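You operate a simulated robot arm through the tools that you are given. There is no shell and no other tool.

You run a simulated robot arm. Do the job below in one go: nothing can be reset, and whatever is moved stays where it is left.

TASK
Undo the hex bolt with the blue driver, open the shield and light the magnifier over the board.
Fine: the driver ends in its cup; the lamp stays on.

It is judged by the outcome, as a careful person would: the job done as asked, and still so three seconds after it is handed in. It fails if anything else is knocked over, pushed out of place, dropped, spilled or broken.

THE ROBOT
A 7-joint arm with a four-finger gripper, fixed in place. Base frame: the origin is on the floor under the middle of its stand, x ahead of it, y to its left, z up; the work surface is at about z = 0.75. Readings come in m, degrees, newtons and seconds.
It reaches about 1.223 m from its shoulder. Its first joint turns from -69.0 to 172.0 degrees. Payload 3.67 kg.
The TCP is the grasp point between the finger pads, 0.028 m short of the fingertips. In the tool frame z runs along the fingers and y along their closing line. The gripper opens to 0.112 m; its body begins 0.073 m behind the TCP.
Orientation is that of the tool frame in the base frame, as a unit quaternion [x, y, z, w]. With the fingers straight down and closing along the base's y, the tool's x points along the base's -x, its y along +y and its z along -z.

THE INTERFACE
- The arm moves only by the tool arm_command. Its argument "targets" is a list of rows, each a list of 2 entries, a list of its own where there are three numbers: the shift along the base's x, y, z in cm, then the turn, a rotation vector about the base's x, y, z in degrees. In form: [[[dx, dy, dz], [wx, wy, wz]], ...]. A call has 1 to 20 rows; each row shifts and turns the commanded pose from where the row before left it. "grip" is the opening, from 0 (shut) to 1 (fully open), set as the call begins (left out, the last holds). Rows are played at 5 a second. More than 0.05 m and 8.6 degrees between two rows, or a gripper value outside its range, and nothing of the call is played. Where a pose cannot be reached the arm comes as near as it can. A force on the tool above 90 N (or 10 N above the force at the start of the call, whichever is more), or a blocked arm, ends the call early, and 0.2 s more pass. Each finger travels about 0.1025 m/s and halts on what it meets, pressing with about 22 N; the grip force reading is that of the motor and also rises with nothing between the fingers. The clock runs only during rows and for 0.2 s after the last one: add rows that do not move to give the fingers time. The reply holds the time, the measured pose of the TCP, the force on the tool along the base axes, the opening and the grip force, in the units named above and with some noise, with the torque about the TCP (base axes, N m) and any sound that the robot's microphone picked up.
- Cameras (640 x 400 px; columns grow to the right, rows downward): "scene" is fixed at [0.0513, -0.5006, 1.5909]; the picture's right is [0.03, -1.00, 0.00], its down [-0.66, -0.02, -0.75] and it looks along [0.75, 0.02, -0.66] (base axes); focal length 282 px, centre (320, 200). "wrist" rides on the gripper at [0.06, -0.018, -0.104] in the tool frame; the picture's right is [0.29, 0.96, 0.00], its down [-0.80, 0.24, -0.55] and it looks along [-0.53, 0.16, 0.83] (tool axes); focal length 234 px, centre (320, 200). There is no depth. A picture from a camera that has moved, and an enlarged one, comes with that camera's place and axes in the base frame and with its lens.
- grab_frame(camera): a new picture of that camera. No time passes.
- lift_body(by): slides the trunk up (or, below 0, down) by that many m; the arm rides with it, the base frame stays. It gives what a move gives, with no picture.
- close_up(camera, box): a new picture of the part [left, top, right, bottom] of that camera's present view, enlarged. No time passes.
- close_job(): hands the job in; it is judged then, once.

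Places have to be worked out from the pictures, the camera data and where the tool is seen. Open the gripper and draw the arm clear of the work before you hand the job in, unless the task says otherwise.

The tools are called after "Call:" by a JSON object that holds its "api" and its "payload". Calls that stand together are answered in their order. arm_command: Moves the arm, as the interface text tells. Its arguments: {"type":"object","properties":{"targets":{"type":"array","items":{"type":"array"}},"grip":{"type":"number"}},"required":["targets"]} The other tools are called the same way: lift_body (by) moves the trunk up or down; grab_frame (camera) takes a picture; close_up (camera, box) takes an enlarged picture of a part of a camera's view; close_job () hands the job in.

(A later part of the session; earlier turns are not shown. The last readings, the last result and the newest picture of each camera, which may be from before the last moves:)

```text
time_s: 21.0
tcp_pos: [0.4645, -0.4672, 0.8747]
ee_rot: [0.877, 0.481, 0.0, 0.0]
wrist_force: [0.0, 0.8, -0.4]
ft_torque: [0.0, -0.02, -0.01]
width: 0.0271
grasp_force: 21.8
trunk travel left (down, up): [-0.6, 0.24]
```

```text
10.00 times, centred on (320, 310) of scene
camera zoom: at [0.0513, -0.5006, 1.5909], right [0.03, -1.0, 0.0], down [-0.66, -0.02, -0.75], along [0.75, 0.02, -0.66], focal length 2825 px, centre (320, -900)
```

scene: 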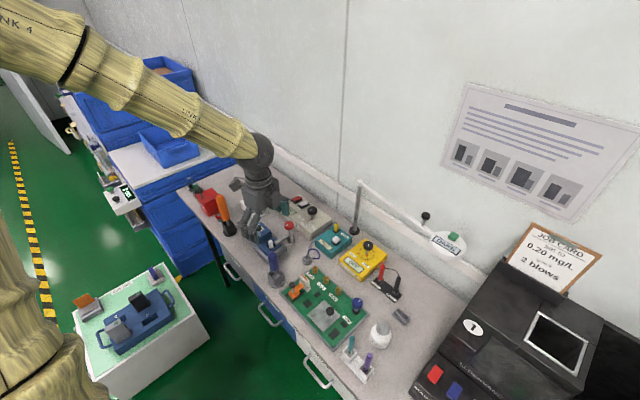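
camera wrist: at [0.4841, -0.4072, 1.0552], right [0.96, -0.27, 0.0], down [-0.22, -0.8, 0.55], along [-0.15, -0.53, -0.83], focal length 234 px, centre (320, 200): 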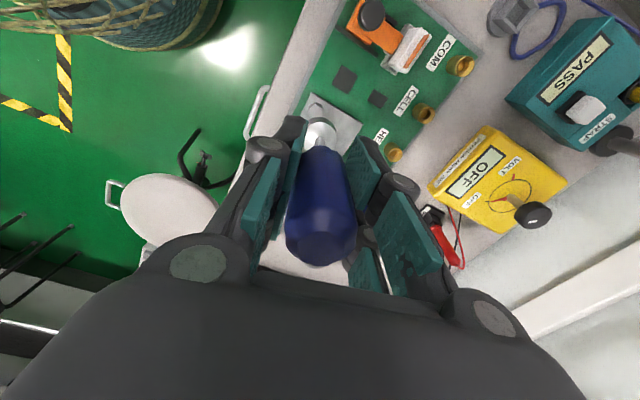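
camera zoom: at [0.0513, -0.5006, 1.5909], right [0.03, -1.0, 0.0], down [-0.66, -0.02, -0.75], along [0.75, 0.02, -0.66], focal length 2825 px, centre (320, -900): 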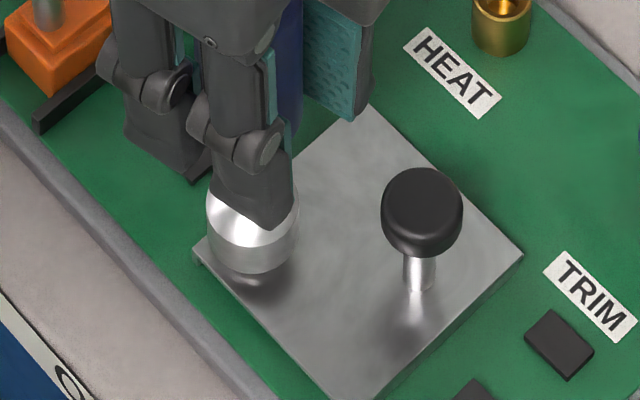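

No contact yet, and the socket now covers the bolt. I'll continue down in 2 mm steps.

Call:
{"api": "arm_command", "payload": {"targets": [[[0, 0, -0.2], [0, 0, 0]], [[0, 0, -0.2], [0, 0, 0]], [[0, 0, -0.2], [0, 0, 0]], [[0, 0, 0], [0, 0, 0]]]}}

Call:
{"api": "close_up", "payload": {"camera": "scene", "box": [295, 290, 345, 330]}}

Call:
{"api": "close_up", "payload": {"camera": "wrist", "box": [300, 95, 350, 145]}}

```text
time_s: 22.0
tcp_pos: [0.4624, -0.4672, 0.8681]
ee_rot: [0.876, 0.482, 0.0, 0.0]
wrist_force: [-1.1, 1.7, -1.0]
ft_torque: [0.1, 0.02, -0.01]
width: 0.0273
grasp_force: 22.0
trunk travel left (down, up): [-0.6, 0.24]
```

```text
10.00 times, centred on (320, 310) of scene
camera zoom: at [0.0513, -0.5006, 1.5909], right [0.03, -1.0, 0.0], down [-0.66, -0.02, -0.75], along [0.75, 0.02, -0.66], focal length 2825 px, centre (320, -900)
```

zoom: 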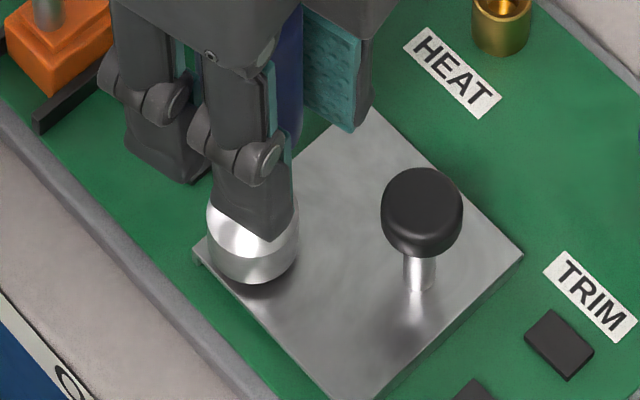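

```text
8.00 times, centred on (325, 120) of wrist
camera zoom: at [0.4797, -0.4072, 0.971], right [0.96, -0.27, 0.0], down [-0.22, -0.8, 0.55], along [-0.15, -0.53, -0.83], focal length 1873 px, centre (280, 840)
```

zoom: 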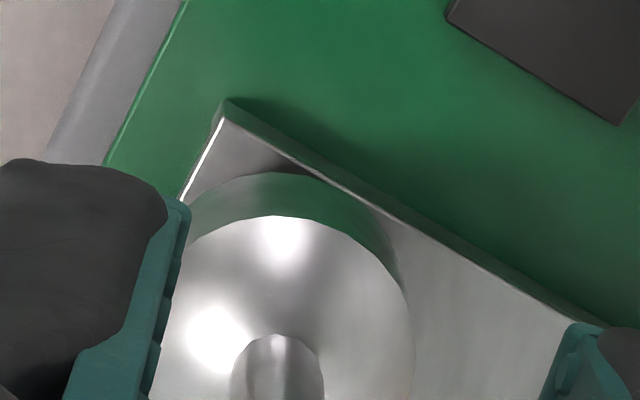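

There is a small side force, so the socket may be slipping over the head. I'll lower a few more millimetres and read the vertical force.

Call:
{"api": "arm_command", "payload": {"targets": [[[0, 0, -0.2], [0, 0, 0]], [[0, 0, 0], [0, 0, 0]]]}}

Call:
{"api": "arm_command", "payload": {"targets": [[[0, 0, -0.2], [0, 0, 0]], [[0, 0, 0], [0, 0, 0]]]}}

Call:
{"api": "close_up", "payload": {"camera": "scene", "box": [295, 290, 345, 330]}}

```text
time_s: 22.6
tcp_pos: [0.4626, -0.4678, 0.8655]
ee_rot: [0.876, 0.483, 0.001, 0.0]
wrist_force: [0.7, 0.2, -1.1]
ft_torque: [-0.02, -0.03, 0.0]
width: 0.0272
grasp_force: 22.2
trunk travel left (down, up): [-0.6, 0.24]
```

```text
time_s: 23.2
tcp_pos: [0.4635, -0.467, 0.8651]
ee_rot: [0.876, 0.482, 0.0, 0.0]
wrist_force: [0.7, -0.9, -2.0]
ft_torque: [-0.04, 0.0, -0.01]
width: 0.0272
grasp_force: 21.8
trunk travel left (down, up): [-0.6, 0.24]
```

```text
10.00 times, centred on (320, 310) of scene
camera zoom: at [0.0513, -0.5006, 1.5909], right [0.03, -1.0, 0.0], down [-0.66, -0.02, -0.75], along [0.75, 0.02, -0.66], focal length 2825 px, centre (320, -900)
```

zoom: 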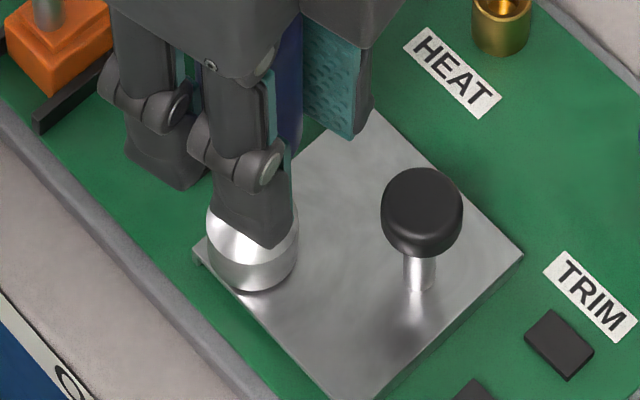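

The socket rim is at about z 0.765, right at the plate top of 0.763, and covers the 14 mm head, so it is engaged. I'll turn counter-clockwise (positive about z) in small steps and watch the torque and sound.

Call:
{"api": "arm_command", "payload": {"targets": [[[0, 0, 0], [0, 0, 5]], [[0, 0, 0], [0, 0, 5]], [[0, 0, 0], [0, 0, 5]], [[0, 0, 0], [0, 0, 5]]]}}

Call:
{"api": "close_up", "payload": {"camera": "scene", "box": [295, 290, 345, 330]}}

```text
time_s: 24.2
tcp_pos: [0.4627, -0.4669, 0.864]
ee_rot: [0.779, 0.627, 0.0, 0.0]
wrist_force: [-3.4, 2.3, 0.0]
ft_torque: [0.21, 0.25, -0.1]
width: 0.0272
grasp_force: 21.4
trunk travel left (down, up): [-0.6, 0.24]
```

```text
10.00 times, centred on (320, 310) of scene
camera zoom: at [0.0513, -0.5006, 1.5909], right [0.03, -1.0, 0.0], down [-0.66, -0.02, -0.75], along [0.75, 0.02, -0.66], focal length 2825 px, centre (320, -900)
```

zoom: 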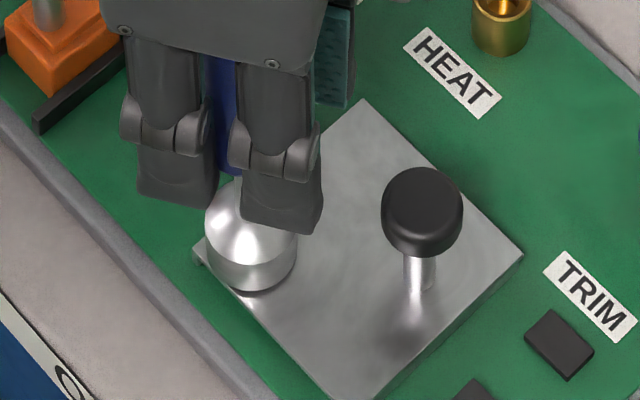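

The turn meets a light resistance of 0.1 N·m, so the socket is engaged. I'll continue turning counter-clockwise.

Call:
{"api": "arm_command", "payload": {"targets": [[[0, 0, 0], [0, 0, 6]], [[0, 0, 0], [0, 0, 6]], [[0, 0, 0], [0, 0, 6]], [[0, 0, 0], [0, 0, 6]], [[0, 0, 0], [0, 0, 6]]]}}

Call:
{"api": "close_up", "payload": {"camera": "scene", "box": [295, 290, 345, 330]}}

```text
time_s: 25.4
tcp_pos: [0.4628, -0.4669, 0.8646]
ee_rot: [0.59, 0.807, -0.001, 0.0]
wrist_force: [0.5, 6.4, 0.4]
ft_torque: [0.55, -0.04, -0.07]
width: 0.0271
grasp_force: 21.7
trunk travel left (down, up): [-0.6, 0.24]
```

```text
10.00 times, centred on (320, 310) of scene
camera zoom: at [0.0513, -0.5006, 1.5909], right [0.03, -1.0, 0.0], down [-0.66, -0.02, -0.75], along [0.75, 0.02, -0.66], focal length 2825 px, centre (320, -900)
```

zoom: 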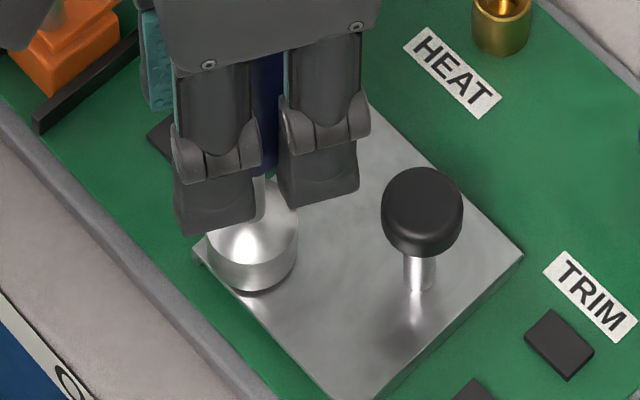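

A side force of about 6 N in +y at the tip shows the driver axis is slightly off the turning axis. I'll relieve it with a 1 mm shift and see how the force responds.

Call:
{"api": "arm_command", "payload": {"targets": [[[0, 0.1, 0], [0, 0, 0]], [[0, 0, 0], [0, 0, 0]]]}}

Call:
{"api": "arm_command", "payload": {"targets": [[[0, 0.1, 0], [0, 0, 0]], [[0, 0, 0], [0, 0, 0]]]}}

```text
time_s: 26.0
tcp_pos: [0.463, -0.4668, 0.8647]
ee_rot: [0.59, 0.807, 0.0, -0.001]
wrist_force: [-0.2, 0.2, 0.3]
ft_torque: [0.11, -0.04, -0.06]
width: 0.0274
grasp_force: 22.4
trunk travel left (down, up): [-0.6, 0.24]
```

```text
time_s: 26.6
tcp_pos: [0.4634, -0.4659, 0.8639]
ee_rot: [0.591, 0.807, 0.0, 0.0]
wrist_force: [-0.3, -8.9, 1.4]
ft_torque: [-0.76, 0.04, 0.01]
width: 0.027
grasp_force: 22.4
trunk travel left (down, up): [-0.6, 0.24]
```

A 1 mm shift changes the force by about 8 N, so the fit is snug and the first shift was right. I'll undo the second one and keep turning.

Call:
{"api": "arm_command", "payload": {"targets": [[[0, -0.1, 0], [0, 0, 0]], [[0, 0, 0], [0, 0, 5]], [[0, 0, 0], [0, 0, 5]], [[0, 0, 0], [0, 0, 5]], [[0, 0, 0], [0, 0, 5]], [[0, 0, 0], [0, 0, 0]]]}}

```text
time_s: 28.0
tcp_pos: [0.4627, -0.4667, 0.8646]
ee_rot: [0.44, 0.898, 0.0, 0.0]
wrist_force: [4.4, -2.0, -0.7]
ft_torque: [-0.19, -0.3, -0.01]
width: 0.0272
grasp_force: 21.6
trunk travel left (down, up): [-0.6, 0.24]
```

70 degrees are done, and the side force is modest at (4.4, -2.0). I'll relieve it slightly and carry on.

Call:
{"api": "arm_command", "payload": {"targets": [[[0.05, -0.02, 0], [0, 0, 5]], [[0, 0, 0], [0, 0, 5]], [[0, 0, 0], [0, 0, 5]], [[0, 0, 0], [0, 0, 5]], [[0, 0, 0], [0, 0, 5]], [[0, 0, 0], [0, 0, 5]]]}}

Call:
{"api": "close_up", "payload": {"camera": "scene", "box": [295, 290, 345, 330]}}

```text
time_s: 29.4
tcp_pos: [0.462, -0.4663, 0.8643]
ee_rot: [0.194, 0.981, 0.0, 0.0]
wrist_force: [0.0, 2.1, 1.6]
ft_torque: [0.2, 0.1, -0.05]
width: 0.0273
grasp_force: 22.2
trunk travel left (down, up): [-0.6, 0.24]
```

```text
10.00 times, centred on (320, 310) of scene
camera zoom: at [0.0513, -0.5006, 1.5909], right [0.03, -1.0, 0.0], down [-0.66, -0.02, -0.75], along [0.75, 0.02, -0.66], focal length 2825 px, centre (320, -900)
```

zoom: 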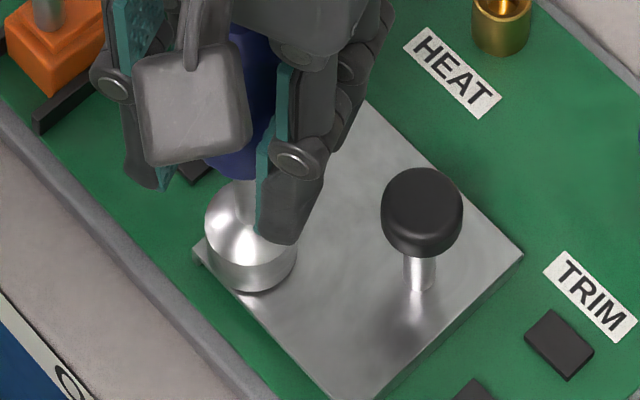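

100 degrees are turned, and the vertical force is rising slightly, perhaps as the bolt backs out. I'll keep turning counter-clockwise.

Call:
{"api": "arm_command", "payload": {"targets": [[[0, 0.02, 0], [0, 0, 6]], [[0, 0, 0], [0, 0, 6]], [[0, 0, 0], [0, 0, 6]], [[0, 0, 0], [0, 0, 6]], [[0, 0, 0], [0, 0, 6]]]}}

Call:
{"api": "arm_command", "payload": {"targets": [[[0, 0, 0], [0, 0, 6]], [[0, 0, 0], [0, 0, 6]], [[0, 0, 0], [0, 0, 6]], [[0, 0, 0], [0, 0, 6]], [[0, 0, 0], [0, 0, 6]]]}}

```text
time_s: 30.6
tcp_pos: [0.4617, -0.4672, 0.8646]
ee_rot: [-0.066, 0.998, -0.001, 0.0]
wrist_force: [-8.5, 0.3, -0.6]
ft_torque: [0.04, 0.76, -0.02]
width: 0.0271
grasp_force: 22.0
trunk travel left (down, up): [-0.6, 0.24]
```

```text
time_s: 31.8
tcp_pos: [0.4643, -0.4662, 0.8635]
ee_rot: [-0.323, 0.947, 0.0, 0.0]
wrist_force: [-6.1, -2.1, -0.2]
ft_torque: [-0.21, 0.5, 0.01]
width: 0.0274
grasp_force: 22.1
trunk travel left (down, up): [-0.6, 0.24]
```

160 degrees are turned with a side force of -6 N in x, so I'll relieve that and check that the driver still sits the same way in the fingers.

Call:
{"api": "arm_command", "payload": {"targets": [[[-0.07, -0.02, 0], [0, 0, 0]], [[0, 0, 0], [0, 0, 6]], [[0, 0, 0], [0, 0, 6]], [[0, 0, 0], [0, 0, 6]], [[0, 0, 0], [0, 0, 6]]]}}

Call:
{"api": "close_up", "payload": {"camera": "wrist", "box": [240, 90, 400, 290]}}

Call:
{"api": "close_up", "payload": {"camera": "scene", "box": [280, 250, 380, 340]}}

```text
time_s: 33.0
tcp_pos: [0.464, -0.4676, 0.864]
ee_rot: [-0.514, 0.858, 0.001, 0.0]
wrist_force: [2.0, 1.3, -0.1]
ft_torque: [0.23, -0.24, 0.0]
width: 0.0271
grasp_force: 22.2
trunk travel left (down, up): [-0.6, 0.24]
```

```text
2.00 times, centred on (320, 190) of wrist
camera zoom: at [0.4503, -0.528, 0.9672], right [-0.98, 0.2, 0.0], down [0.17, 0.82, 0.55], along [0.11, 0.54, -0.83], focal length 468 px, centre (320, 220)
```

zoom: 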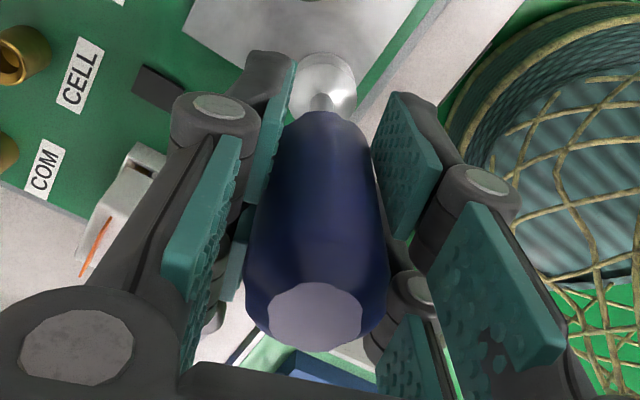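

```text
4.44 times, centred on (330, 295) of scene
camera zoom: at [0.0513, -0.5006, 1.5909], right [0.03, -1.0, 0.0], down [-0.66, -0.02, -0.75], along [0.75, 0.02, -0.66], focal length 1256 px, centre (276, -222)
```

zoom: 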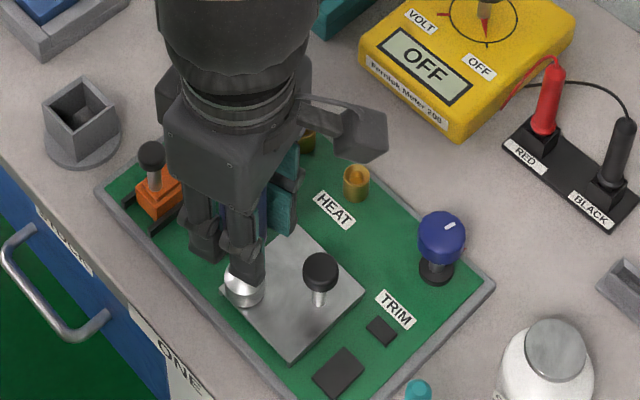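

184 degrees are turned and the driver is still firmly held. I'll continue turning and watch for a stop or a sound.

Call:
{"api": "arm_command", "payload": {"targets": [[[0.02, 0.02, 0], [0, 0, 6]], [[0, 0, 0], [0, 0, 6]], [[0, 0, 0], [0, 0, 6]], [[0, 0, 0], [0, 0, 6]], [[0, 0, 0], [0, 0, 6]]]}}

Call:
{"api": "arm_command", "payload": {"targets": [[[0, 0, 0], [0, 0, 6]], [[0, 0, 0], [0, 0, 6]], [[0, 0, 0], [0, 0, 6]], [[0, 0, 0], [0, 0, 6]]]}}

```text
time_s: 34.2
tcp_pos: [0.4631, -0.4661, 0.8644]
ee_rot: [0.718, -0.697, 0.0, 0.001]
wrist_force: [1.7, -0.4, 1.0]
ft_torque: [0.0, -0.12, -0.01]
width: 0.0272
grasp_force: 22.1
trunk travel left (down, up): [-0.6, 0.24]
```

```text
time_s: 35.2
tcp_pos: [0.4631, -0.465, 0.8649]
ee_rot: [0.846, -0.532, 0.0, -0.001]
wrist_force: [-0.3, 0.6, 5.5]
ft_torque: [0.04, 0.03, -0.01]
width: 0.0274
grasp_force: 22.4
trunk travel left (down, up): [-0.6, 0.24]
```

About 238 degrees are turned and 5.5 N pushes upward, so the bolt is rising inside the socket. I'll ease the driver up 1.5 mm and keep turning.

Call:
{"api": "arm_command", "payload": {"targets": [[[0, 0, 0.15], [0, 0, 0]], [[0, 0, 0], [0, 0, 6]], [[0, 0, 0], [0, 0, 6]], [[0, 0, 0], [0, 0, 6]]]}}

Call:
{"api": "close_up", "payload": {"camera": "scene", "box": [295, 290, 345, 330]}}

```text
time_s: 36.2
tcp_pos: [0.4629, -0.4674, 0.8667]
ee_rot: [0.92, -0.392, -0.001, 0.0]
wrist_force: [-4.7, 4.3, -2.0]
ft_torque: [0.34, 0.35, -0.03]
width: 0.0273
grasp_force: 21.9
trunk travel left (down, up): [-0.6, 0.24]
```

```text
10.00 times, centred on (320, 310) of scene
camera zoom: at [0.0513, -0.5006, 1.5909], right [0.03, -1.0, 0.0], down [-0.66, -0.02, -0.75], along [0.75, 0.02, -0.66], focal length 2825 px, centre (320, -900)
```

zoom: 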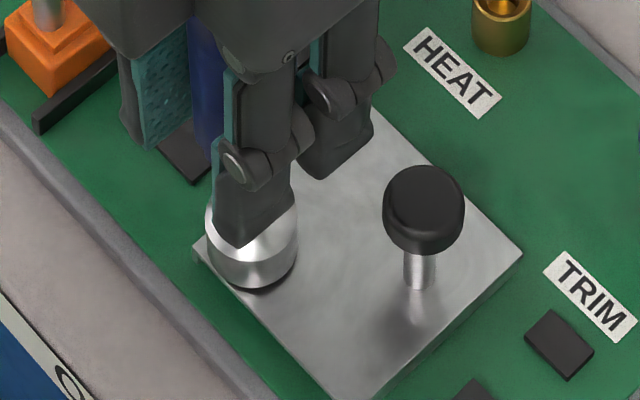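

The plate's front-left corner seems to have risen about 2 mm with the driver, which suggests the shield is coming free. I'll check from the wrist view before moving further.

Call:
{"api": "close_up", "payload": {"camera": "wrist", "box": [240, 60, 400, 200]}}

Call:
{"api": "grab_frame", "payload": {"camera": "wrist"}}

Call:
{"api": "close_up", "payload": {"camera": "scene", "box": [280, 250, 380, 340]}}

```text
2.86 times, centred on (320, 130) of wrist
camera zoom: at [0.5168, -0.4973, 0.9691], right [-0.49, -0.87, 0.0], down [-0.72, 0.41, 0.55], along [-0.48, 0.27, -0.83], focal length 669 px, centre (320, 400)
```

zoom: 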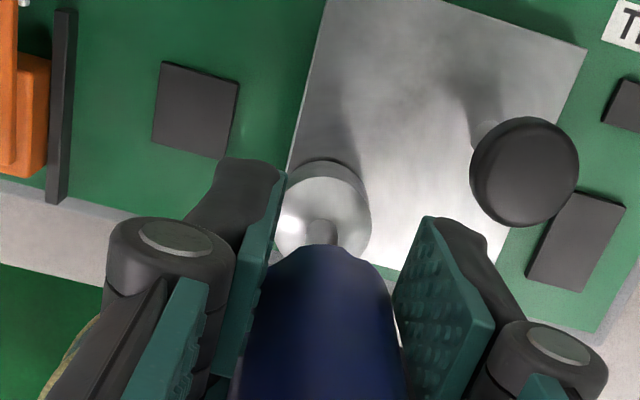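

```text
taken
camera wrist: at [0.5168, -0.4973, 0.9691], right [-0.49, -0.87, 0.0], down [-0.72, 0.41, 0.55], along [-0.48, 0.27, -0.83], focal length 234 px, centre (320, 200)
```

wrist: 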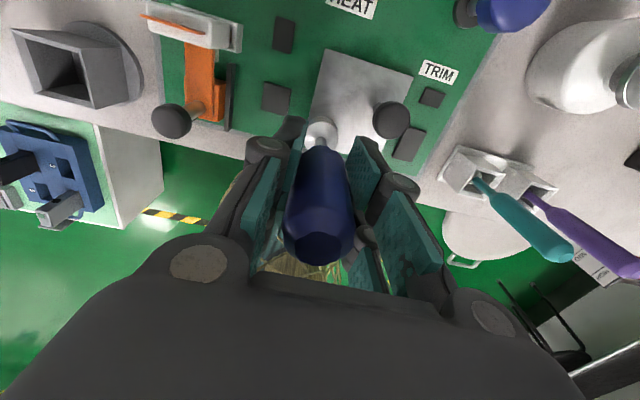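

```text
4.44 times, centred on (330, 295) of scene
camera zoom: at [0.0513, -0.5006, 1.5909], right [0.03, -1.0, 0.0], down [-0.66, -0.02, -0.75], along [0.75, 0.02, -0.66], focal length 1256 px, centre (276, -222)
```

zoom: 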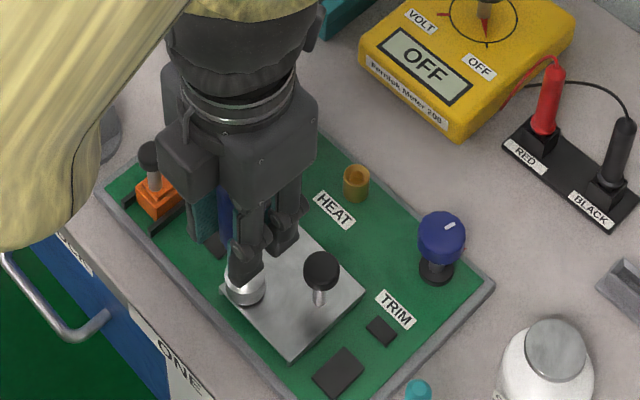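

The lid edge seems slightly raised, but I can't be sure from here. I'll relieve the side force and lift the driver slowly to see whether the bolt stays put.

Call:
{"api": "arm_command", "payload": {"targets": [[[-0.05, 0.05, 0], [0, 0, 0]], [[0, 0, 0.3], [0, 0, 0]], [[0, 0, 0], [0, 0, 0]]]}}

Call:
{"api": "close_up", "payload": {"camera": "scene", "box": [295, 290, 345, 330]}}

```text
time_s: 37.0
tcp_pos: [0.4631, -0.4659, 0.87]
ee_rot: [0.919, -0.394, -0.001, -0.001]
wrist_force: [-0.8, -3.3, -1.8]
ft_torque: [-0.23, 0.11, -0.02]
width: 0.0273
grasp_force: 22.4
trunk travel left (down, up): [-0.6, 0.24]
```

```text
10.00 times, centred on (320, 310) of scene
camera zoom: at [0.0513, -0.5006, 1.5909], right [0.03, -1.0, 0.0], down [-0.66, -0.02, -0.75], along [0.75, 0.02, -0.66], focal length 2825 px, centre (320, -900)
```

zoom: 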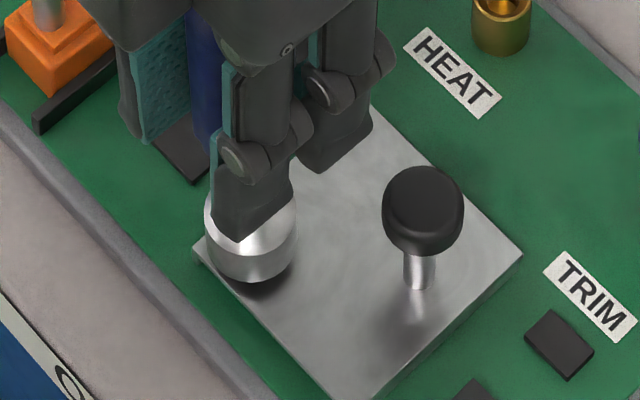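

The plate isn't following the driver any more. I'll lift the driver clear to inspect the bolt.

Call:
{"api": "arm_command", "payload": {"targets": [[[0, 0, 0.5], [0, 0, 0]], [[0, 0, 0.5], [0, 0, 0]], [[0, 0, 0.6], [0, 0, 0]], [[0, 0, 0.6], [0, 0, 0]], [[0, 0, 0], [0, 0, 0]]]}}

Call:
{"api": "close_up", "payload": {"camera": "scene", "box": [295, 290, 345, 330]}}

Call:
{"api": "close_up", "payload": {"camera": "wrist", "box": [240, 60, 400, 200]}}

```text
time_s: 38.2
tcp_pos: [0.4625, -0.4664, 0.8903]
ee_rot: [0.919, -0.394, 0.0, -0.001]
wrist_force: [0.3, 0.7, -0.7]
ft_torque: [-0.01, 0.01, 0.0]
width: 0.0274
grasp_force: 21.8
trunk travel left (down, up): [-0.6, 0.24]
```

```text
10.00 times, centred on (320, 310) of scene
camera zoom: at [0.0513, -0.5006, 1.5909], right [0.03, -1.0, 0.0], down [-0.66, -0.02, -0.75], along [0.75, 0.02, -0.66], focal length 2825 px, centre (320, -900)
```

zoom: 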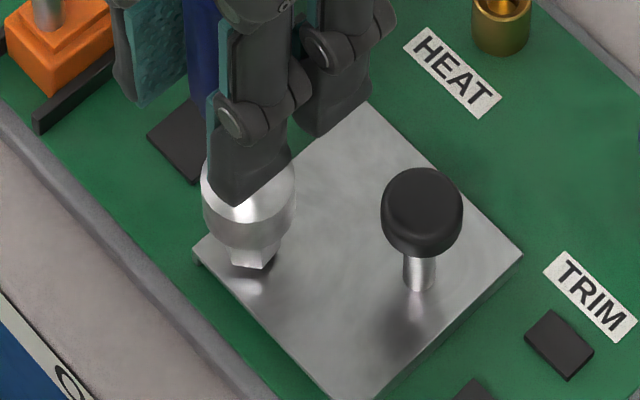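

```text
2.86 times, centred on (320, 130) of wrist
camera zoom: at [0.516, -0.4967, 0.9935], right [-0.49, -0.87, 0.0], down [-0.72, 0.41, 0.55], along [-0.48, 0.27, -0.83], focal length 669 px, centre (320, 400)
```

zoom: 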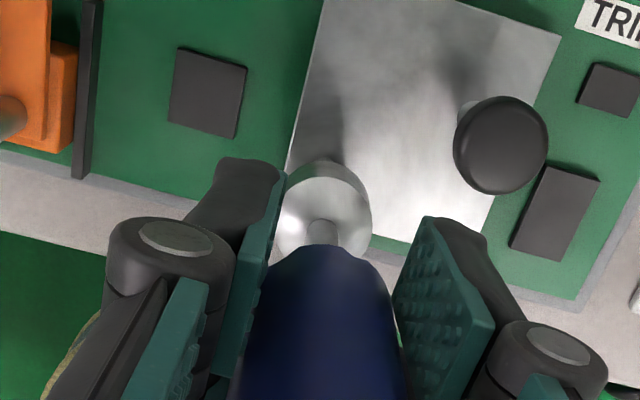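

The plate settled back, and the bolt seems to stand slightly higher with a gap under it. I'll raise the driver further to see the whole bolt.

Call:
{"api": "arm_command", "payload": {"targets": [[[0, 0, 2], [0, 0, 0]], [[0, 0, 2], [0, 0, 0]], [[0, 0, 0], [0, 0, 0]]]}}

Call:
{"api": "close_up", "payload": {"camera": "scene", "box": [295, 290, 345, 330]}}

Call:
{"api": "close_up", "payload": {"camera": "wrist", "box": [270, 50, 370, 150]}}

```text
time_s: 39.0
tcp_pos: [0.4624, -0.4666, 0.9304]
ee_rot: [0.919, -0.394, 0.0, 0.0]
wrist_force: [0.1, -0.2, 0.2]
ft_torque: [-0.01, 0.02, -0.01]
width: 0.027
grasp_force: 21.6
trunk travel left (down, up): [-0.6, 0.24]
```

```text
10.00 times, centred on (320, 310) of scene
camera zoom: at [0.0513, -0.5006, 1.5909], right [0.03, -1.0, 0.0], down [-0.66, -0.02, -0.75], along [0.75, 0.02, -0.66], focal length 2825 px, centre (320, -900)
```

zoom: 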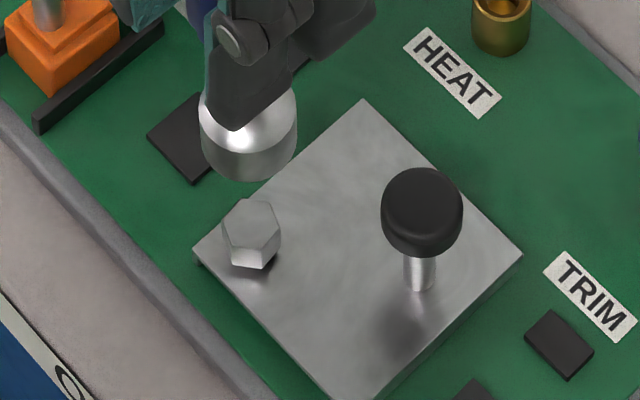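

```text
4.00 times, centred on (320, 100) of wrist
camera zoom: at [0.5159, -0.4972, 1.0332], right [-0.49, -0.87, 0.0], down [-0.72, 0.41, 0.55], along [-0.48, 0.27, -0.83], focal length 937 px, centre (320, 600)
```

zoom: 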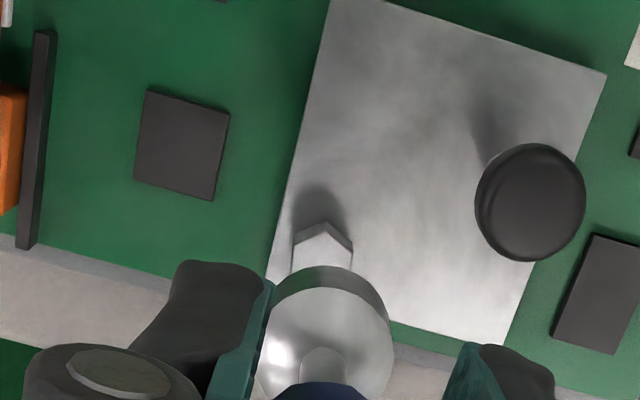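

The bolt head now stands about 1–2 mm proud with a shadow beneath it, so it is turning out but perhaps not fully. I'll turn the hand back by 240 degrees, a multiple of 60 so the hex lines up again, for a second pass.

Call:
{"api": "arm_command", "payload": {"targets": [[[0, 0, 0], [0, 0, -8]], [[0, 0, 0], [0, 0, -8]], [[0, 0, 0], [0, 0, -8]], [[0, 0, 0], [0, 0, -8]], [[0, 0, 0], [0, 0, -8]], [[0, 0, 0], [0, 0, -8]], [[0, 0, 0], [0, 0, -8]], [[0, 0, 0], [0, 0, -8]], [[0, 0, 0], [0, 0, -8]], [[0, 0, 0], [0, 0, -8]], [[0, 0, 0], [0, 0, -8]], [[0, 0, 0], [0, 0, -8]], [[0, 0, 0], [0, 0, -8]], [[0, 0, 0], [0, 0, -8]], [[0, 0, 0], [0, 0, -8]], [[0, 0, 0], [0, 0, -8]], [[0, 0, 0], [0, 0, -8]], [[0, 0, 0], [0, 0, -8]], [[0, 0, 0], [0, 0, -8]], [[0, 0, 0], [0, 0, -8]]]}}

Call:
{"api": "arm_command", "payload": {"targets": [[[0, 0, 0], [0, 0, -8]], [[0, 0, 0], [0, 0, -8]], [[0, 0, 0], [0, 0, -8]], [[0, 0, 0], [0, 0, -8]], [[0, 0, 0], [0, 0, -8]], [[0, 0, 0], [0, 0, -8]], [[0, 0, 0], [0, 0, -8]], [[0, 0, 0], [0, 0, -8]], [[0, 0, 0], [0, 0, -8]], [[0.04, -0.12, 0], [0, 0, -8]], [[0, 0, 0], [0, 0, 0]]]}}

Call:
{"api": "close_up", "payload": {"camera": "scene", "box": [295, 290, 345, 330]}}

Call:
{"api": "close_up", "payload": {"camera": "wrist", "box": [290, 70, 350, 130]}}

```text
time_s: 43.2
tcp_pos: [0.462, -0.4653, 0.9306]
ee_rot: [0.229, 0.973, 0.0, 0.001]
wrist_force: [0.5, -1.7, -1.9]
ft_torque: [0.04, 0.0, 0.01]
width: 0.0271
grasp_force: 22.6
trunk travel left (down, up): [-0.6, 0.24]
```

```text
time_s: 45.6
tcp_pos: [0.4625, -0.4674, 0.9308]
ee_rot: [0.802, 0.598, 0.0, 0.0]
wrist_force: [-0.9, 0.1, -1.8]
ft_torque: [0.02, 0.0, 0.01]
width: 0.0273
grasp_force: 22.1
trunk travel left (down, up): [-0.6, 0.24]
```

```text
10.00 times, centred on (320, 310) of scene
camera zoom: at [0.0513, -0.5006, 1.5909], right [0.03, -1.0, 0.0], down [-0.66, -0.02, -0.75], along [0.75, 0.02, -0.66], focal length 2825 px, centre (320, -900)
```

zoom: 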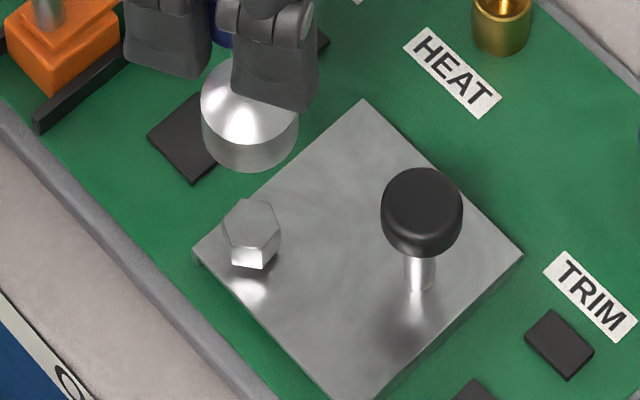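

```text
6.67 times, centred on (320, 100) of wrist
camera zoom: at [0.4623, -0.405, 1.0345], right [1.0, 0.0, 0.0], down [0.0, -0.83, 0.55], along [0.0, -0.55, -0.83], focal length 1561 px, centre (320, 867)
```

zoom: 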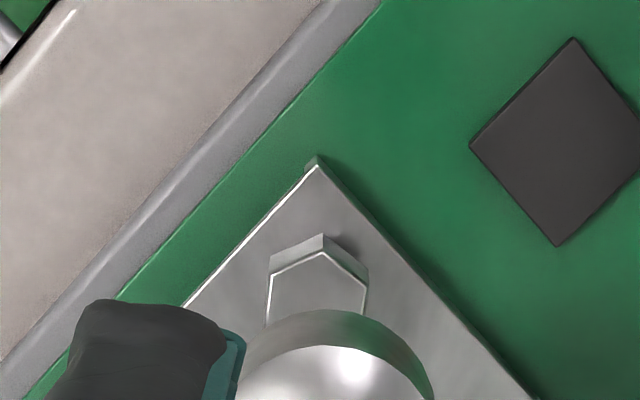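

The socket is lined up over the bolt again to within about half a millimetre. I'll lower it back onto the head carefully.

Call:
{"api": "arm_command", "payload": {"targets": [[[0, 0, -1.7], [0, 0, 0]], [[0, 0, -1.7], [0, 0, 0]], [[0, 0, -1.6], [0, 0, 0]], [[0, 0, -0.3], [0, 0, 0]], [[0, 0, 0], [0, 0, 0]]]}}

Call:
{"api": "arm_command", "payload": {"targets": [[[0, 0, -0.25], [0, 0, 0]], [[0, 0, 0], [0, 0, 0]]]}}

Call:
{"api": "arm_command", "payload": {"targets": [[[0, 0, -0.25], [0, 0, 0]], [[0, 0, 0], [0, 0, 0]]]}}

Call:
{"api": "arm_command", "payload": {"targets": [[[0, 0, -0.25], [0, 0, 0]], [[0, 0, 0], [0, 0, 0]]]}}

Call:
{"api": "close_up", "payload": {"camera": "scene", "box": [295, 290, 345, 330]}}

```text
time_s: 46.8
tcp_pos: [0.4634, -0.467, 0.8781]
ee_rot: [0.8, 0.599, 0.0, 0.0]
wrist_force: [-0.1, 0.4, 0.1]
ft_torque: [0.06, -0.03, -0.02]
width: 0.027
grasp_force: 21.6
trunk travel left (down, up): [-0.6, 0.24]
```

```text
time_s: 47.4
tcp_pos: [0.4622, -0.4675, 0.8746]
ee_rot: [0.801, 0.599, -0.001, 0.0]
wrist_force: [-3.1, 2.7, -0.9]
ft_torque: [0.24, 0.3, -0.03]
width: 0.0272
grasp_force: 22.5
trunk travel left (down, up): [-0.6, 0.24]
```

```text
time_s: 48.0
tcp_pos: [0.464, -0.4675, 0.8733]
ee_rot: [0.801, 0.599, 0.0, 0.001]
wrist_force: [-2.6, 3.9, 0.4]
ft_torque: [0.35, 0.31, -0.05]
width: 0.0272
grasp_force: 22.0
trunk travel left (down, up): [-0.6, 0.24]
```

```text
time_s: 48.6
tcp_pos: [0.4616, -0.4679, 0.8703]
ee_rot: [0.801, 0.599, -0.001, 0.0]
wrist_force: [-2.6, 2.4, -0.2]
ft_torque: [0.23, 0.2, -0.04]
width: 0.027
grasp_force: 22.0
trunk travel left (down, up): [-0.6, 0.24]
```

```text
10.00 times, centred on (320, 310) of scene
camera zoom: at [0.0513, -0.5006, 1.5909], right [0.03, -1.0, 0.0], down [-0.66, -0.02, -0.75], along [0.75, 0.02, -0.66], focal length 2825 px, centre (320, -900)
```

zoom: 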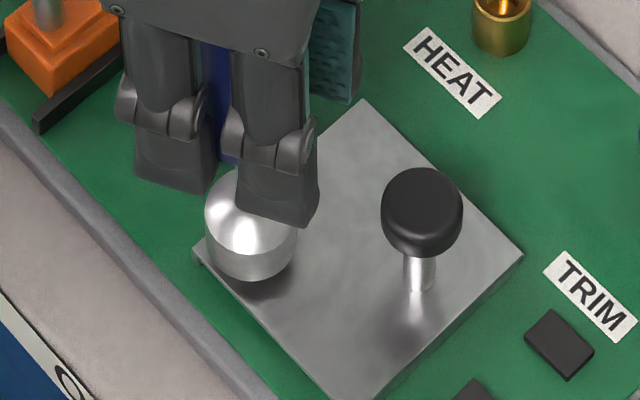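

The socket slid back over the head with only a small side force. I'll relieve it, settle a little lower and turn counter-clockwise again.

Call:
{"api": "arm_command", "payload": {"targets": [[[-0.03, 0.03, -0.2], [0, 0, 0]], [[0, 0, 0], [0, 0, 6]], [[0, 0, 0], [0, 0, 6]], [[0, 0, 0], [0, 0, 6]], [[0, 0, 0], [0, 0, 6]], [[0, 0, 0], [0, 0, 6]], [[0, 0, 0], [0, 0, 6]]]}}

Call:
{"api": "arm_command", "payload": {"targets": [[[0, 0, 0], [0, 0, 6]], [[0, 0, 0], [0, 0, 6]], [[0, 0, 0], [0, 0, 6]], [[0, 0, 0], [0, 0, 6]], [[0, 0, 0], [0, 0, 6]], [[0, 0, 0], [0, 0, 6]]]}}

```text
time_s: 50.2
tcp_pos: [0.4633, -0.4674, 0.8675]
ee_rot: [0.575, 0.818, -0.001, 0.001]
wrist_force: [4.9, -1.4, 0.8]
ft_torque: [-0.19, -0.45, -0.02]
width: 0.0269
grasp_force: 21.7
trunk travel left (down, up): [-0.6, 0.24]
```

```text
time_s: 51.6
tcp_pos: [0.4625, -0.4673, 0.8674]
ee_rot: [0.294, 0.956, 0.0, 0.0]
wrist_force: [6.1, -1.8, 1.9]
ft_torque: [-0.19, -0.53, -0.02]
width: 0.027
grasp_force: 21.8
trunk travel left (down, up): [-0.6, 0.24]
```

Side force is now +6 N in x, so I'll shift +0.6 mm and continue the turn.

Call:
{"api": "arm_command", "payload": {"targets": [[[0.06, -0.02, 0], [0, 0, 0]], [[0, 0, 0], [0, 0, 6]], [[0, 0, 0], [0, 0, 6]], [[0, 0, 0], [0, 0, 6]], [[0, 0, 0], [0, 0, 6]], [[0, 0, 0], [0, 0, 6]], [[0, 0, 0], [0, 0, 6]]]}}

Call:
{"api": "arm_command", "payload": {"targets": [[[0, 0, 0], [0, 0, 6]], [[0, 0, 0], [0, 0, 6]], [[0, 0, 0], [0, 0, 6]], [[0, 0, 0], [0, 0, 6]], [[0, 0, 0], [0, 0, 6]]]}}

```text
time_s: 53.2
tcp_pos: [0.4632, -0.4672, 0.8689]
ee_rot: [-0.015, 1.0, 0.001, 0.001]
wrist_force: [-4.7, -3.9, -1.4]
ft_torque: [-0.3, 0.36, -0.03]
width: 0.0273
grasp_force: 22.1
trunk travel left (down, up): [-0.6, 0.24]
```

```text
time_s: 54.4
tcp_pos: [0.4636, -0.4656, 0.8688]
ee_rot: [-0.273, 0.962, -0.001, -0.001]
wrist_force: [-6.3, 2.3, -0.4]
ft_torque: [0.15, 0.45, -0.05]
width: 0.0272
grasp_force: 22.1
trunk travel left (down, up): [-0.6, 0.24]
```

I'll relieve the -6 N side force and continue turning.

Call:
{"api": "arm_command", "payload": {"targets": [[[-0.06, 0.02, 0], [0, 0, 0]], [[0, 0, 0], [0, 0, 6]], [[0, 0, 0], [0, 0, 6]], [[0, 0, 0], [0, 0, 6]], [[0, 0, 0], [0, 0, 6]], [[0, 0, 0], [0, 0, 6]], [[0, 0, 0], [0, 0, 6]]]}}

Call:
{"api": "arm_command", "payload": {"targets": [[[0, 0, 0], [0, 0, 6]], [[0, 0, 0], [0, 0, 6]], [[0, 0, 0], [0, 0, 6]], [[0, 0, 0], [0, 0, 6]], [[0, 0, 0], [0, 0, 6]], [[0, 0, 0], [0, 0, 6]]]}}

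Call:
{"api": "close_up", "payload": {"camera": "scene", "box": [295, 290, 345, 330]}}

```text
time_s: 56.0
tcp_pos: [0.4636, -0.4664, 0.8686]
ee_rot: [-0.557, 0.831, 0.0, 0.001]
wrist_force: [2.6, 5.3, -1.0]
ft_torque: [0.46, -0.2, -0.05]
width: 0.0272
grasp_force: 21.9
trunk travel left (down, up): [-0.6, 0.24]
```

```text
time_s: 57.4
tcp_pos: [0.4627, -0.4669, 0.8681]
ee_rot: [0.787, -0.617, 0.0, 0.0]
wrist_force: [1.0, 2.7, 0.4]
ft_torque: [0.3, -0.04, 0.0]
width: 0.0273
grasp_force: 22.0
trunk travel left (down, up): [-0.6, 0.24]
```

```text
10.00 times, centred on (320, 310) of scene
camera zoom: at [0.0513, -0.5006, 1.5909], right [0.03, -1.0, 0.0], down [-0.66, -0.02, -0.75], along [0.75, 0.02, -0.66], focal length 2825 px, centre (320, -900)
```

zoom: 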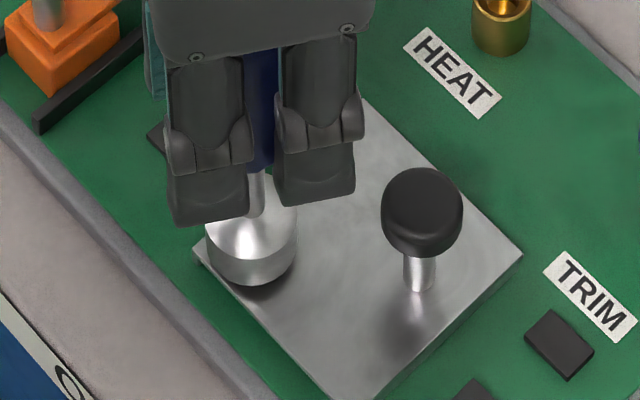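

Another 210 degrees are done. I'll finish this pass to about 134 degrees of yaw, then lift and check the bolt's height.

Call:
{"api": "arm_command", "payload": {"targets": [[[0, 0.03, 0], [0, 0, 6]], [[0, 0, 0], [0, 0, 6]], [[0, 0, 0], [0, 0, 6]], [[0, 0, 0], [0, 0, 6]], [[0, 0, 0], [0, 0, 6]]]}}

Call:
{"api": "close_up", "payload": {"camera": "scene", "box": [295, 290, 345, 330]}}

Call:
{"api": "arm_command", "payload": {"targets": [[[0, 0.02, 0.3], [0, 0, 0]], [[0, 0, 0.3], [0, 0, 0]], [[0, 0, 0.4], [0, 0, 0]], [[0, 0, 0.5], [0, 0, 0]], [[0, 0, 0.5], [0, 0, 0]], [[0, 0, 1.0], [0, 0, 0]], [[0, 0, 1.5], [0, 0, 0]], [[0, 0, 2.0], [0, 0, 0]], [[0, 0, 0], [0, 0, 0]]]}}

Call:
{"api": "close_up", "payload": {"camera": "scene", "box": [295, 290, 345, 330]}}

Call:
{"api": "close_up", "payload": {"camera": "wrist", "box": [270, 50, 370, 150]}}

```text
time_s: 58.6
tcp_pos: [0.4625, -0.4666, 0.8668]
ee_rot: [0.919, -0.393, 0.0, 0.001]
wrist_force: [-3.7, 0.4, 0.9]
ft_torque: [0.04, 0.24, -0.03]
width: 0.0269
grasp_force: 21.7
trunk travel left (down, up): [-0.6, 0.24]
```

```text
10.00 times, centred on (320, 310) of scene
camera zoom: at [0.0513, -0.5006, 1.5909], right [0.03, -1.0, 0.0], down [-0.66, -0.02, -0.75], along [0.75, 0.02, -0.66], focal length 2825 px, centre (320, -900)
```

zoom: 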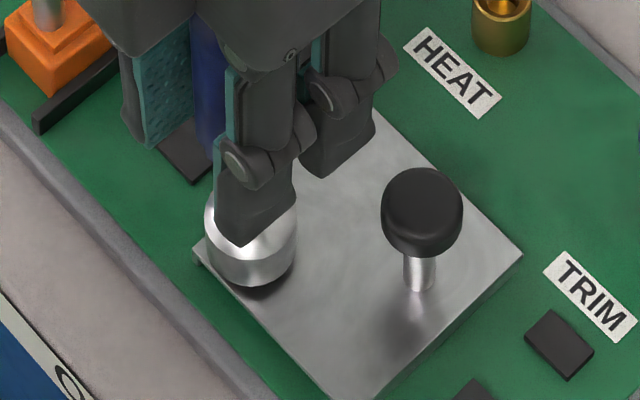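

```text
time_s: 60.6
tcp_pos: [0.4628, -0.4676, 0.932]
ee_rot: [0.919, -0.394, -0.002, -0.001]
wrist_force: [-1.6, -0.5, -0.4]
ft_torque: [0.01, 0.03, 0.05]
width: 0.0272
grasp_force: 22.1
trunk travel left (down, up): [-0.6, 0.24]
```

```text
10.00 times, centred on (320, 310) of scene
camera zoom: at [0.0513, -0.5006, 1.5909], right [0.03, -1.0, 0.0], down [-0.66, -0.02, -0.75], along [0.75, 0.02, -0.66], focal length 2825 px, centre (320, -900)
```

zoom: 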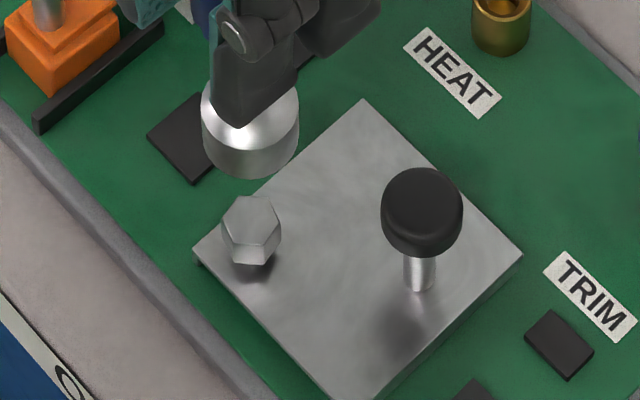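

```text
4.00 times, centred on (320, 100) of wrist
camera zoom: at [0.5161, -0.4985, 1.0346], right [-0.49, -0.87, 0.0], down [-0.72, 0.41, 0.55], along [-0.48, 0.27, -0.83], focal length 937 px, centre (320, 600)
```

zoom: 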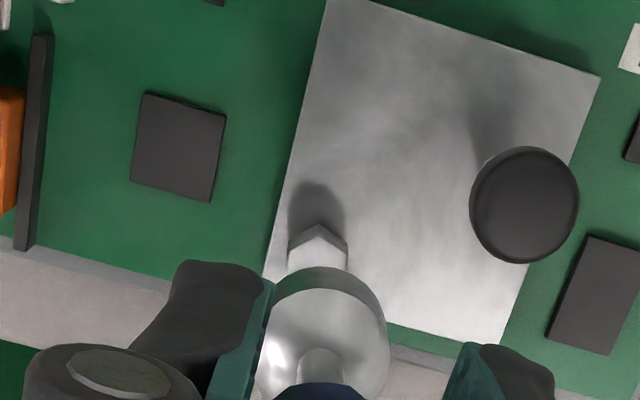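

The bolt has risen another 1.4 mm or so with this pass and keeps coming out smoothly. I'll do one more pass for a clear margin, starting by turning the hand back 240 degrees.

Call:
{"api": "arm_command", "payload": {"targets": [[[0, 0, 0], [0, 0, -8]], [[0, 0, 0], [0, 0, -8]], [[0, 0, 0], [0, 0, -8]], [[0, 0, 0], [0, 0, -8]], [[0, 0, 0], [0, 0, -8]], [[0, 0, 0], [0, 0, -8]], [[0, 0, 0], [0, 0, -8]], [[0, 0, 0], [0, 0, -8]], [[0, 0, 0], [0, 0, -8]], [[0, 0, 0], [0, 0, -8]], [[0, 0, 0], [0, 0, -8]], [[0, 0, 0], [0, 0, -8]], [[0, 0, 0], [0, 0, -8]], [[0, 0, 0], [0, 0, -8]], [[0, 0, 0], [0, 0, -8]], [[0, 0, 0], [0, 0, -8]], [[0, 0, 0], [0, 0, -8]], [[0, 0, 0], [0, 0, -8]], [[0, 0, 0], [0, 0, -8]], [[0, 0, 0], [0, 0, -8]]]}}

Call:
{"api": "arm_command", "payload": {"targets": [[[0, 0, 0], [0, 0, -8]], [[0, 0, 0], [0, 0, -8]], [[0, 0, 0], [0, 0, -8]], [[0, 0, 0], [0, 0, -8]], [[0, 0, 0], [0, 0, -8]], [[0, 0, 0], [0, 0, -8]], [[0, 0, 0], [0, 0, -8]], [[0, 0, 0], [0, 0, -8]], [[0, 0, 0], [0, 0, -8]], [[0.04, -0.05, 0], [0, 0, -8]], [[0, 0, 0], [0, 0, 0]]]}}

Call:
{"api": "close_up", "payload": {"camera": "scene", "box": [295, 290, 345, 330]}}

Call:
{"api": "close_up", "payload": {"camera": "wrist", "box": [290, 70, 350, 130]}}

```text
time_s: 64.8
tcp_pos: [0.4638, -0.4664, 0.9333]
ee_rot: [0.229, 0.973, -0.001, 0.0]
wrist_force: [0.2, 0.0, -1.1]
ft_torque: [-0.02, -0.03, 0.0]
width: 0.027
grasp_force: 22.3
trunk travel left (down, up): [-0.6, 0.24]
```

```text
time_s: 67.2
tcp_pos: [0.4629, -0.4675, 0.9326]
ee_rot: [0.801, 0.598, 0.0, 0.0]
wrist_force: [-0.8, -0.1, -1.5]
ft_torque: [-0.02, -0.01, 0.03]
width: 0.0272
grasp_force: 22.5
trunk travel left (down, up): [-0.6, 0.24]
```

```text
10.00 times, centred on (320, 310) of scene
camera zoom: at [0.0513, -0.5006, 1.5909], right [0.03, -1.0, 0.0], down [-0.66, -0.02, -0.75], along [0.75, 0.02, -0.66], focal length 2825 px, centre (320, -900)
```

zoom: 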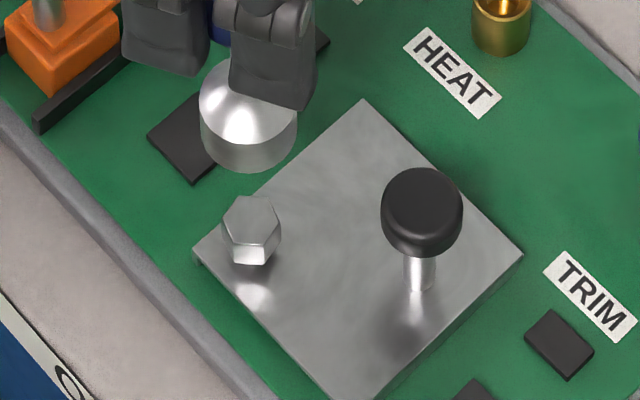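

```text
6.67 times, centred on (320, 100) of wrist
camera zoom: at [0.4619, -0.4046, 1.0364], right [1.0, 0.0, 0.0], down [0.0, -0.83, 0.55], along [0.0, -0.55, -0.83], focal length 1561 px, centre (320, 867)
```

zoom: 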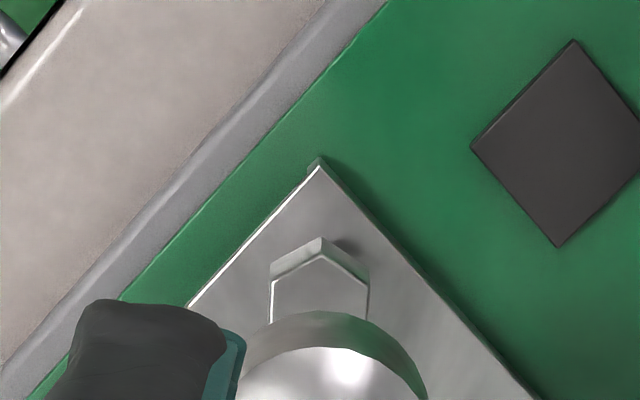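

The alignment matches the previous pass, so I'll lower the socket back onto the head in the same way.

Call:
{"api": "arm_command", "payload": {"targets": [[[-0.03, 0.02, -1.7], [0, 0, 0]], [[0, 0, -1.7], [0, 0, 0]], [[0, 0, -1.6], [0, 0, 0]], [[0, 0, -0.3], [0, 0, 0]], [[0, 0, -0.2], [0, 0, 0]], [[0, 0, -0.2], [0, 0, 0]], [[0, 0, 0], [0, 0, 0]]]}}

Call:
{"api": "arm_command", "payload": {"targets": [[[0, 0, -0.2], [0, 0, 0]], [[0, 0, -0.2], [0, 0, 0]], [[0, 0, -0.1], [0, 0, 0]], [[0, 0, 0], [0, 0, 0]]]}}

```text
time_s: 68.8
tcp_pos: [0.4626, -0.4658, 0.8759]
ee_rot: [0.8, 0.599, 0.0, 0.0]
wrist_force: [0.5, 0.4, -1.1]
ft_torque: [0.02, 0.01, 0.0]
width: 0.0272
grasp_force: 21.9
trunk travel left (down, up): [-0.6, 0.24]
```

```text
time_s: 69.8
tcp_pos: [0.4611, -0.4669, 0.8717]
ee_rot: [0.8, 0.6, 0.0, -0.001]
wrist_force: [1.8, 1.4, 0.0]
ft_torque: [0.1, -0.12, -0.02]
width: 0.027
grasp_force: 21.9
trunk travel left (down, up): [-0.6, 0.24]
```

The socket is seated again with little force. I'll turn counter-clockwise for the third pass, with the same side relief as before.

Call:
{"api": "arm_command", "payload": {"targets": [[[0, 0, -0.1], [0, 0, 6]], [[0, 0, 0], [0, 0, 6]], [[0, 0, 0], [0, 0, 6]], [[0, 0, 0], [0, 0, 6]], [[0.02, 0, 0], [0, 0, 6]], [[0, 0, 0], [0, 0, 6]], [[0.02, 0, 0], [0, 0, 6]], [[0, 0, 0], [0, 0, 6]], [[0.02, 0, 0], [0, 0, 6]], [[0, 0, 0], [0, 0, 6]], [[0.02, 0, 0], [0, 0, 6]], [[0, 0, 0], [0, 0, 6]]]}}

Call:
{"api": "arm_command", "payload": {"targets": [[[0, 0, 0], [0, 0, 6]], [[0, 0, 0], [0, 0, 6]], [[-0.01, 0, 0], [0, 0, 6]], [[0, 0, 0], [0, 0, 6]], [[-0.02, 0, 0], [0, 0, 6]], [[0, 0, 0], [0, 0, 6]], [[-0.03, 0, 0], [0, 0, 6]], [[0, 0, 0], [0, 0, 6]], [[-0.02, 0, 0], [0, 0, 6]], [[0, 0, 0], [0, 0, 6]]]}}

Call:
{"api": "arm_command", "payload": {"targets": [[[0, 0.02, 0], [0, 0, 6]], [[0, 0, 0], [0, 0, 6]], [[0, 0.02, 0], [0, 0, 6]], [[0, 0, 0], [0, 0, 6]], [[0, 0, 0], [0, 0, 6]], [[0, 0, 0], [0, 0, 6]], [[0, 0, 0], [0, 0, 6]], [[0, 0, 0], [0, 0, 6]], [[0, 0, 0], [0, 0, 6]], [[0, 0, 0], [0, 0, 6]]]}}

Call:
{"api": "close_up", "payload": {"camera": "scene", "box": [295, 290, 345, 330]}}

```text
time_s: 72.4
tcp_pos: [0.4636, -0.4657, 0.8704]
ee_rot: [0.295, 0.955, 0.0, 0.0]
wrist_force: [-2.2, -2.6, -2.0]
ft_torque: [-0.03, 0.12, -0.17]
width: 0.0274
grasp_force: 21.6
trunk travel left (down, up): [-0.6, 0.24]
```

```text
time_s: 74.6
tcp_pos: [0.4634, -0.4666, 0.8696]
ee_rot: [-0.222, 0.975, 0.0, 0.0]
wrist_force: [-2.9, -0.2, 1.9]
ft_torque: [-0.02, 0.03, -0.17]
width: 0.0274
grasp_force: 22.6
trunk travel left (down, up): [-0.6, 0.24]
```

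```text
time_s: 76.8
tcp_pos: [0.4618, -0.4666, 0.8702]
ee_rot: [-0.68, 0.733, 0.001, 0.001]
wrist_force: [-0.6, -3.0, -0.8]
ft_torque: [0.02, -0.01, -0.23]
width: 0.0276
grasp_force: 22.2
trunk travel left (down, up): [-0.6, 0.24]
```

```text
10.00 times, centred on (320, 310) of scene
camera zoom: at [0.0513, -0.5006, 1.5909], right [0.03, -1.0, 0.0], down [-0.66, -0.02, -0.75], along [0.75, 0.02, -0.66], focal length 2825 px, centre (320, -900)
```

zoom: 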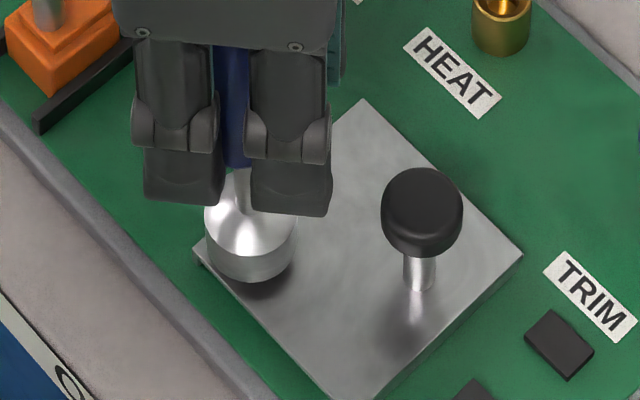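

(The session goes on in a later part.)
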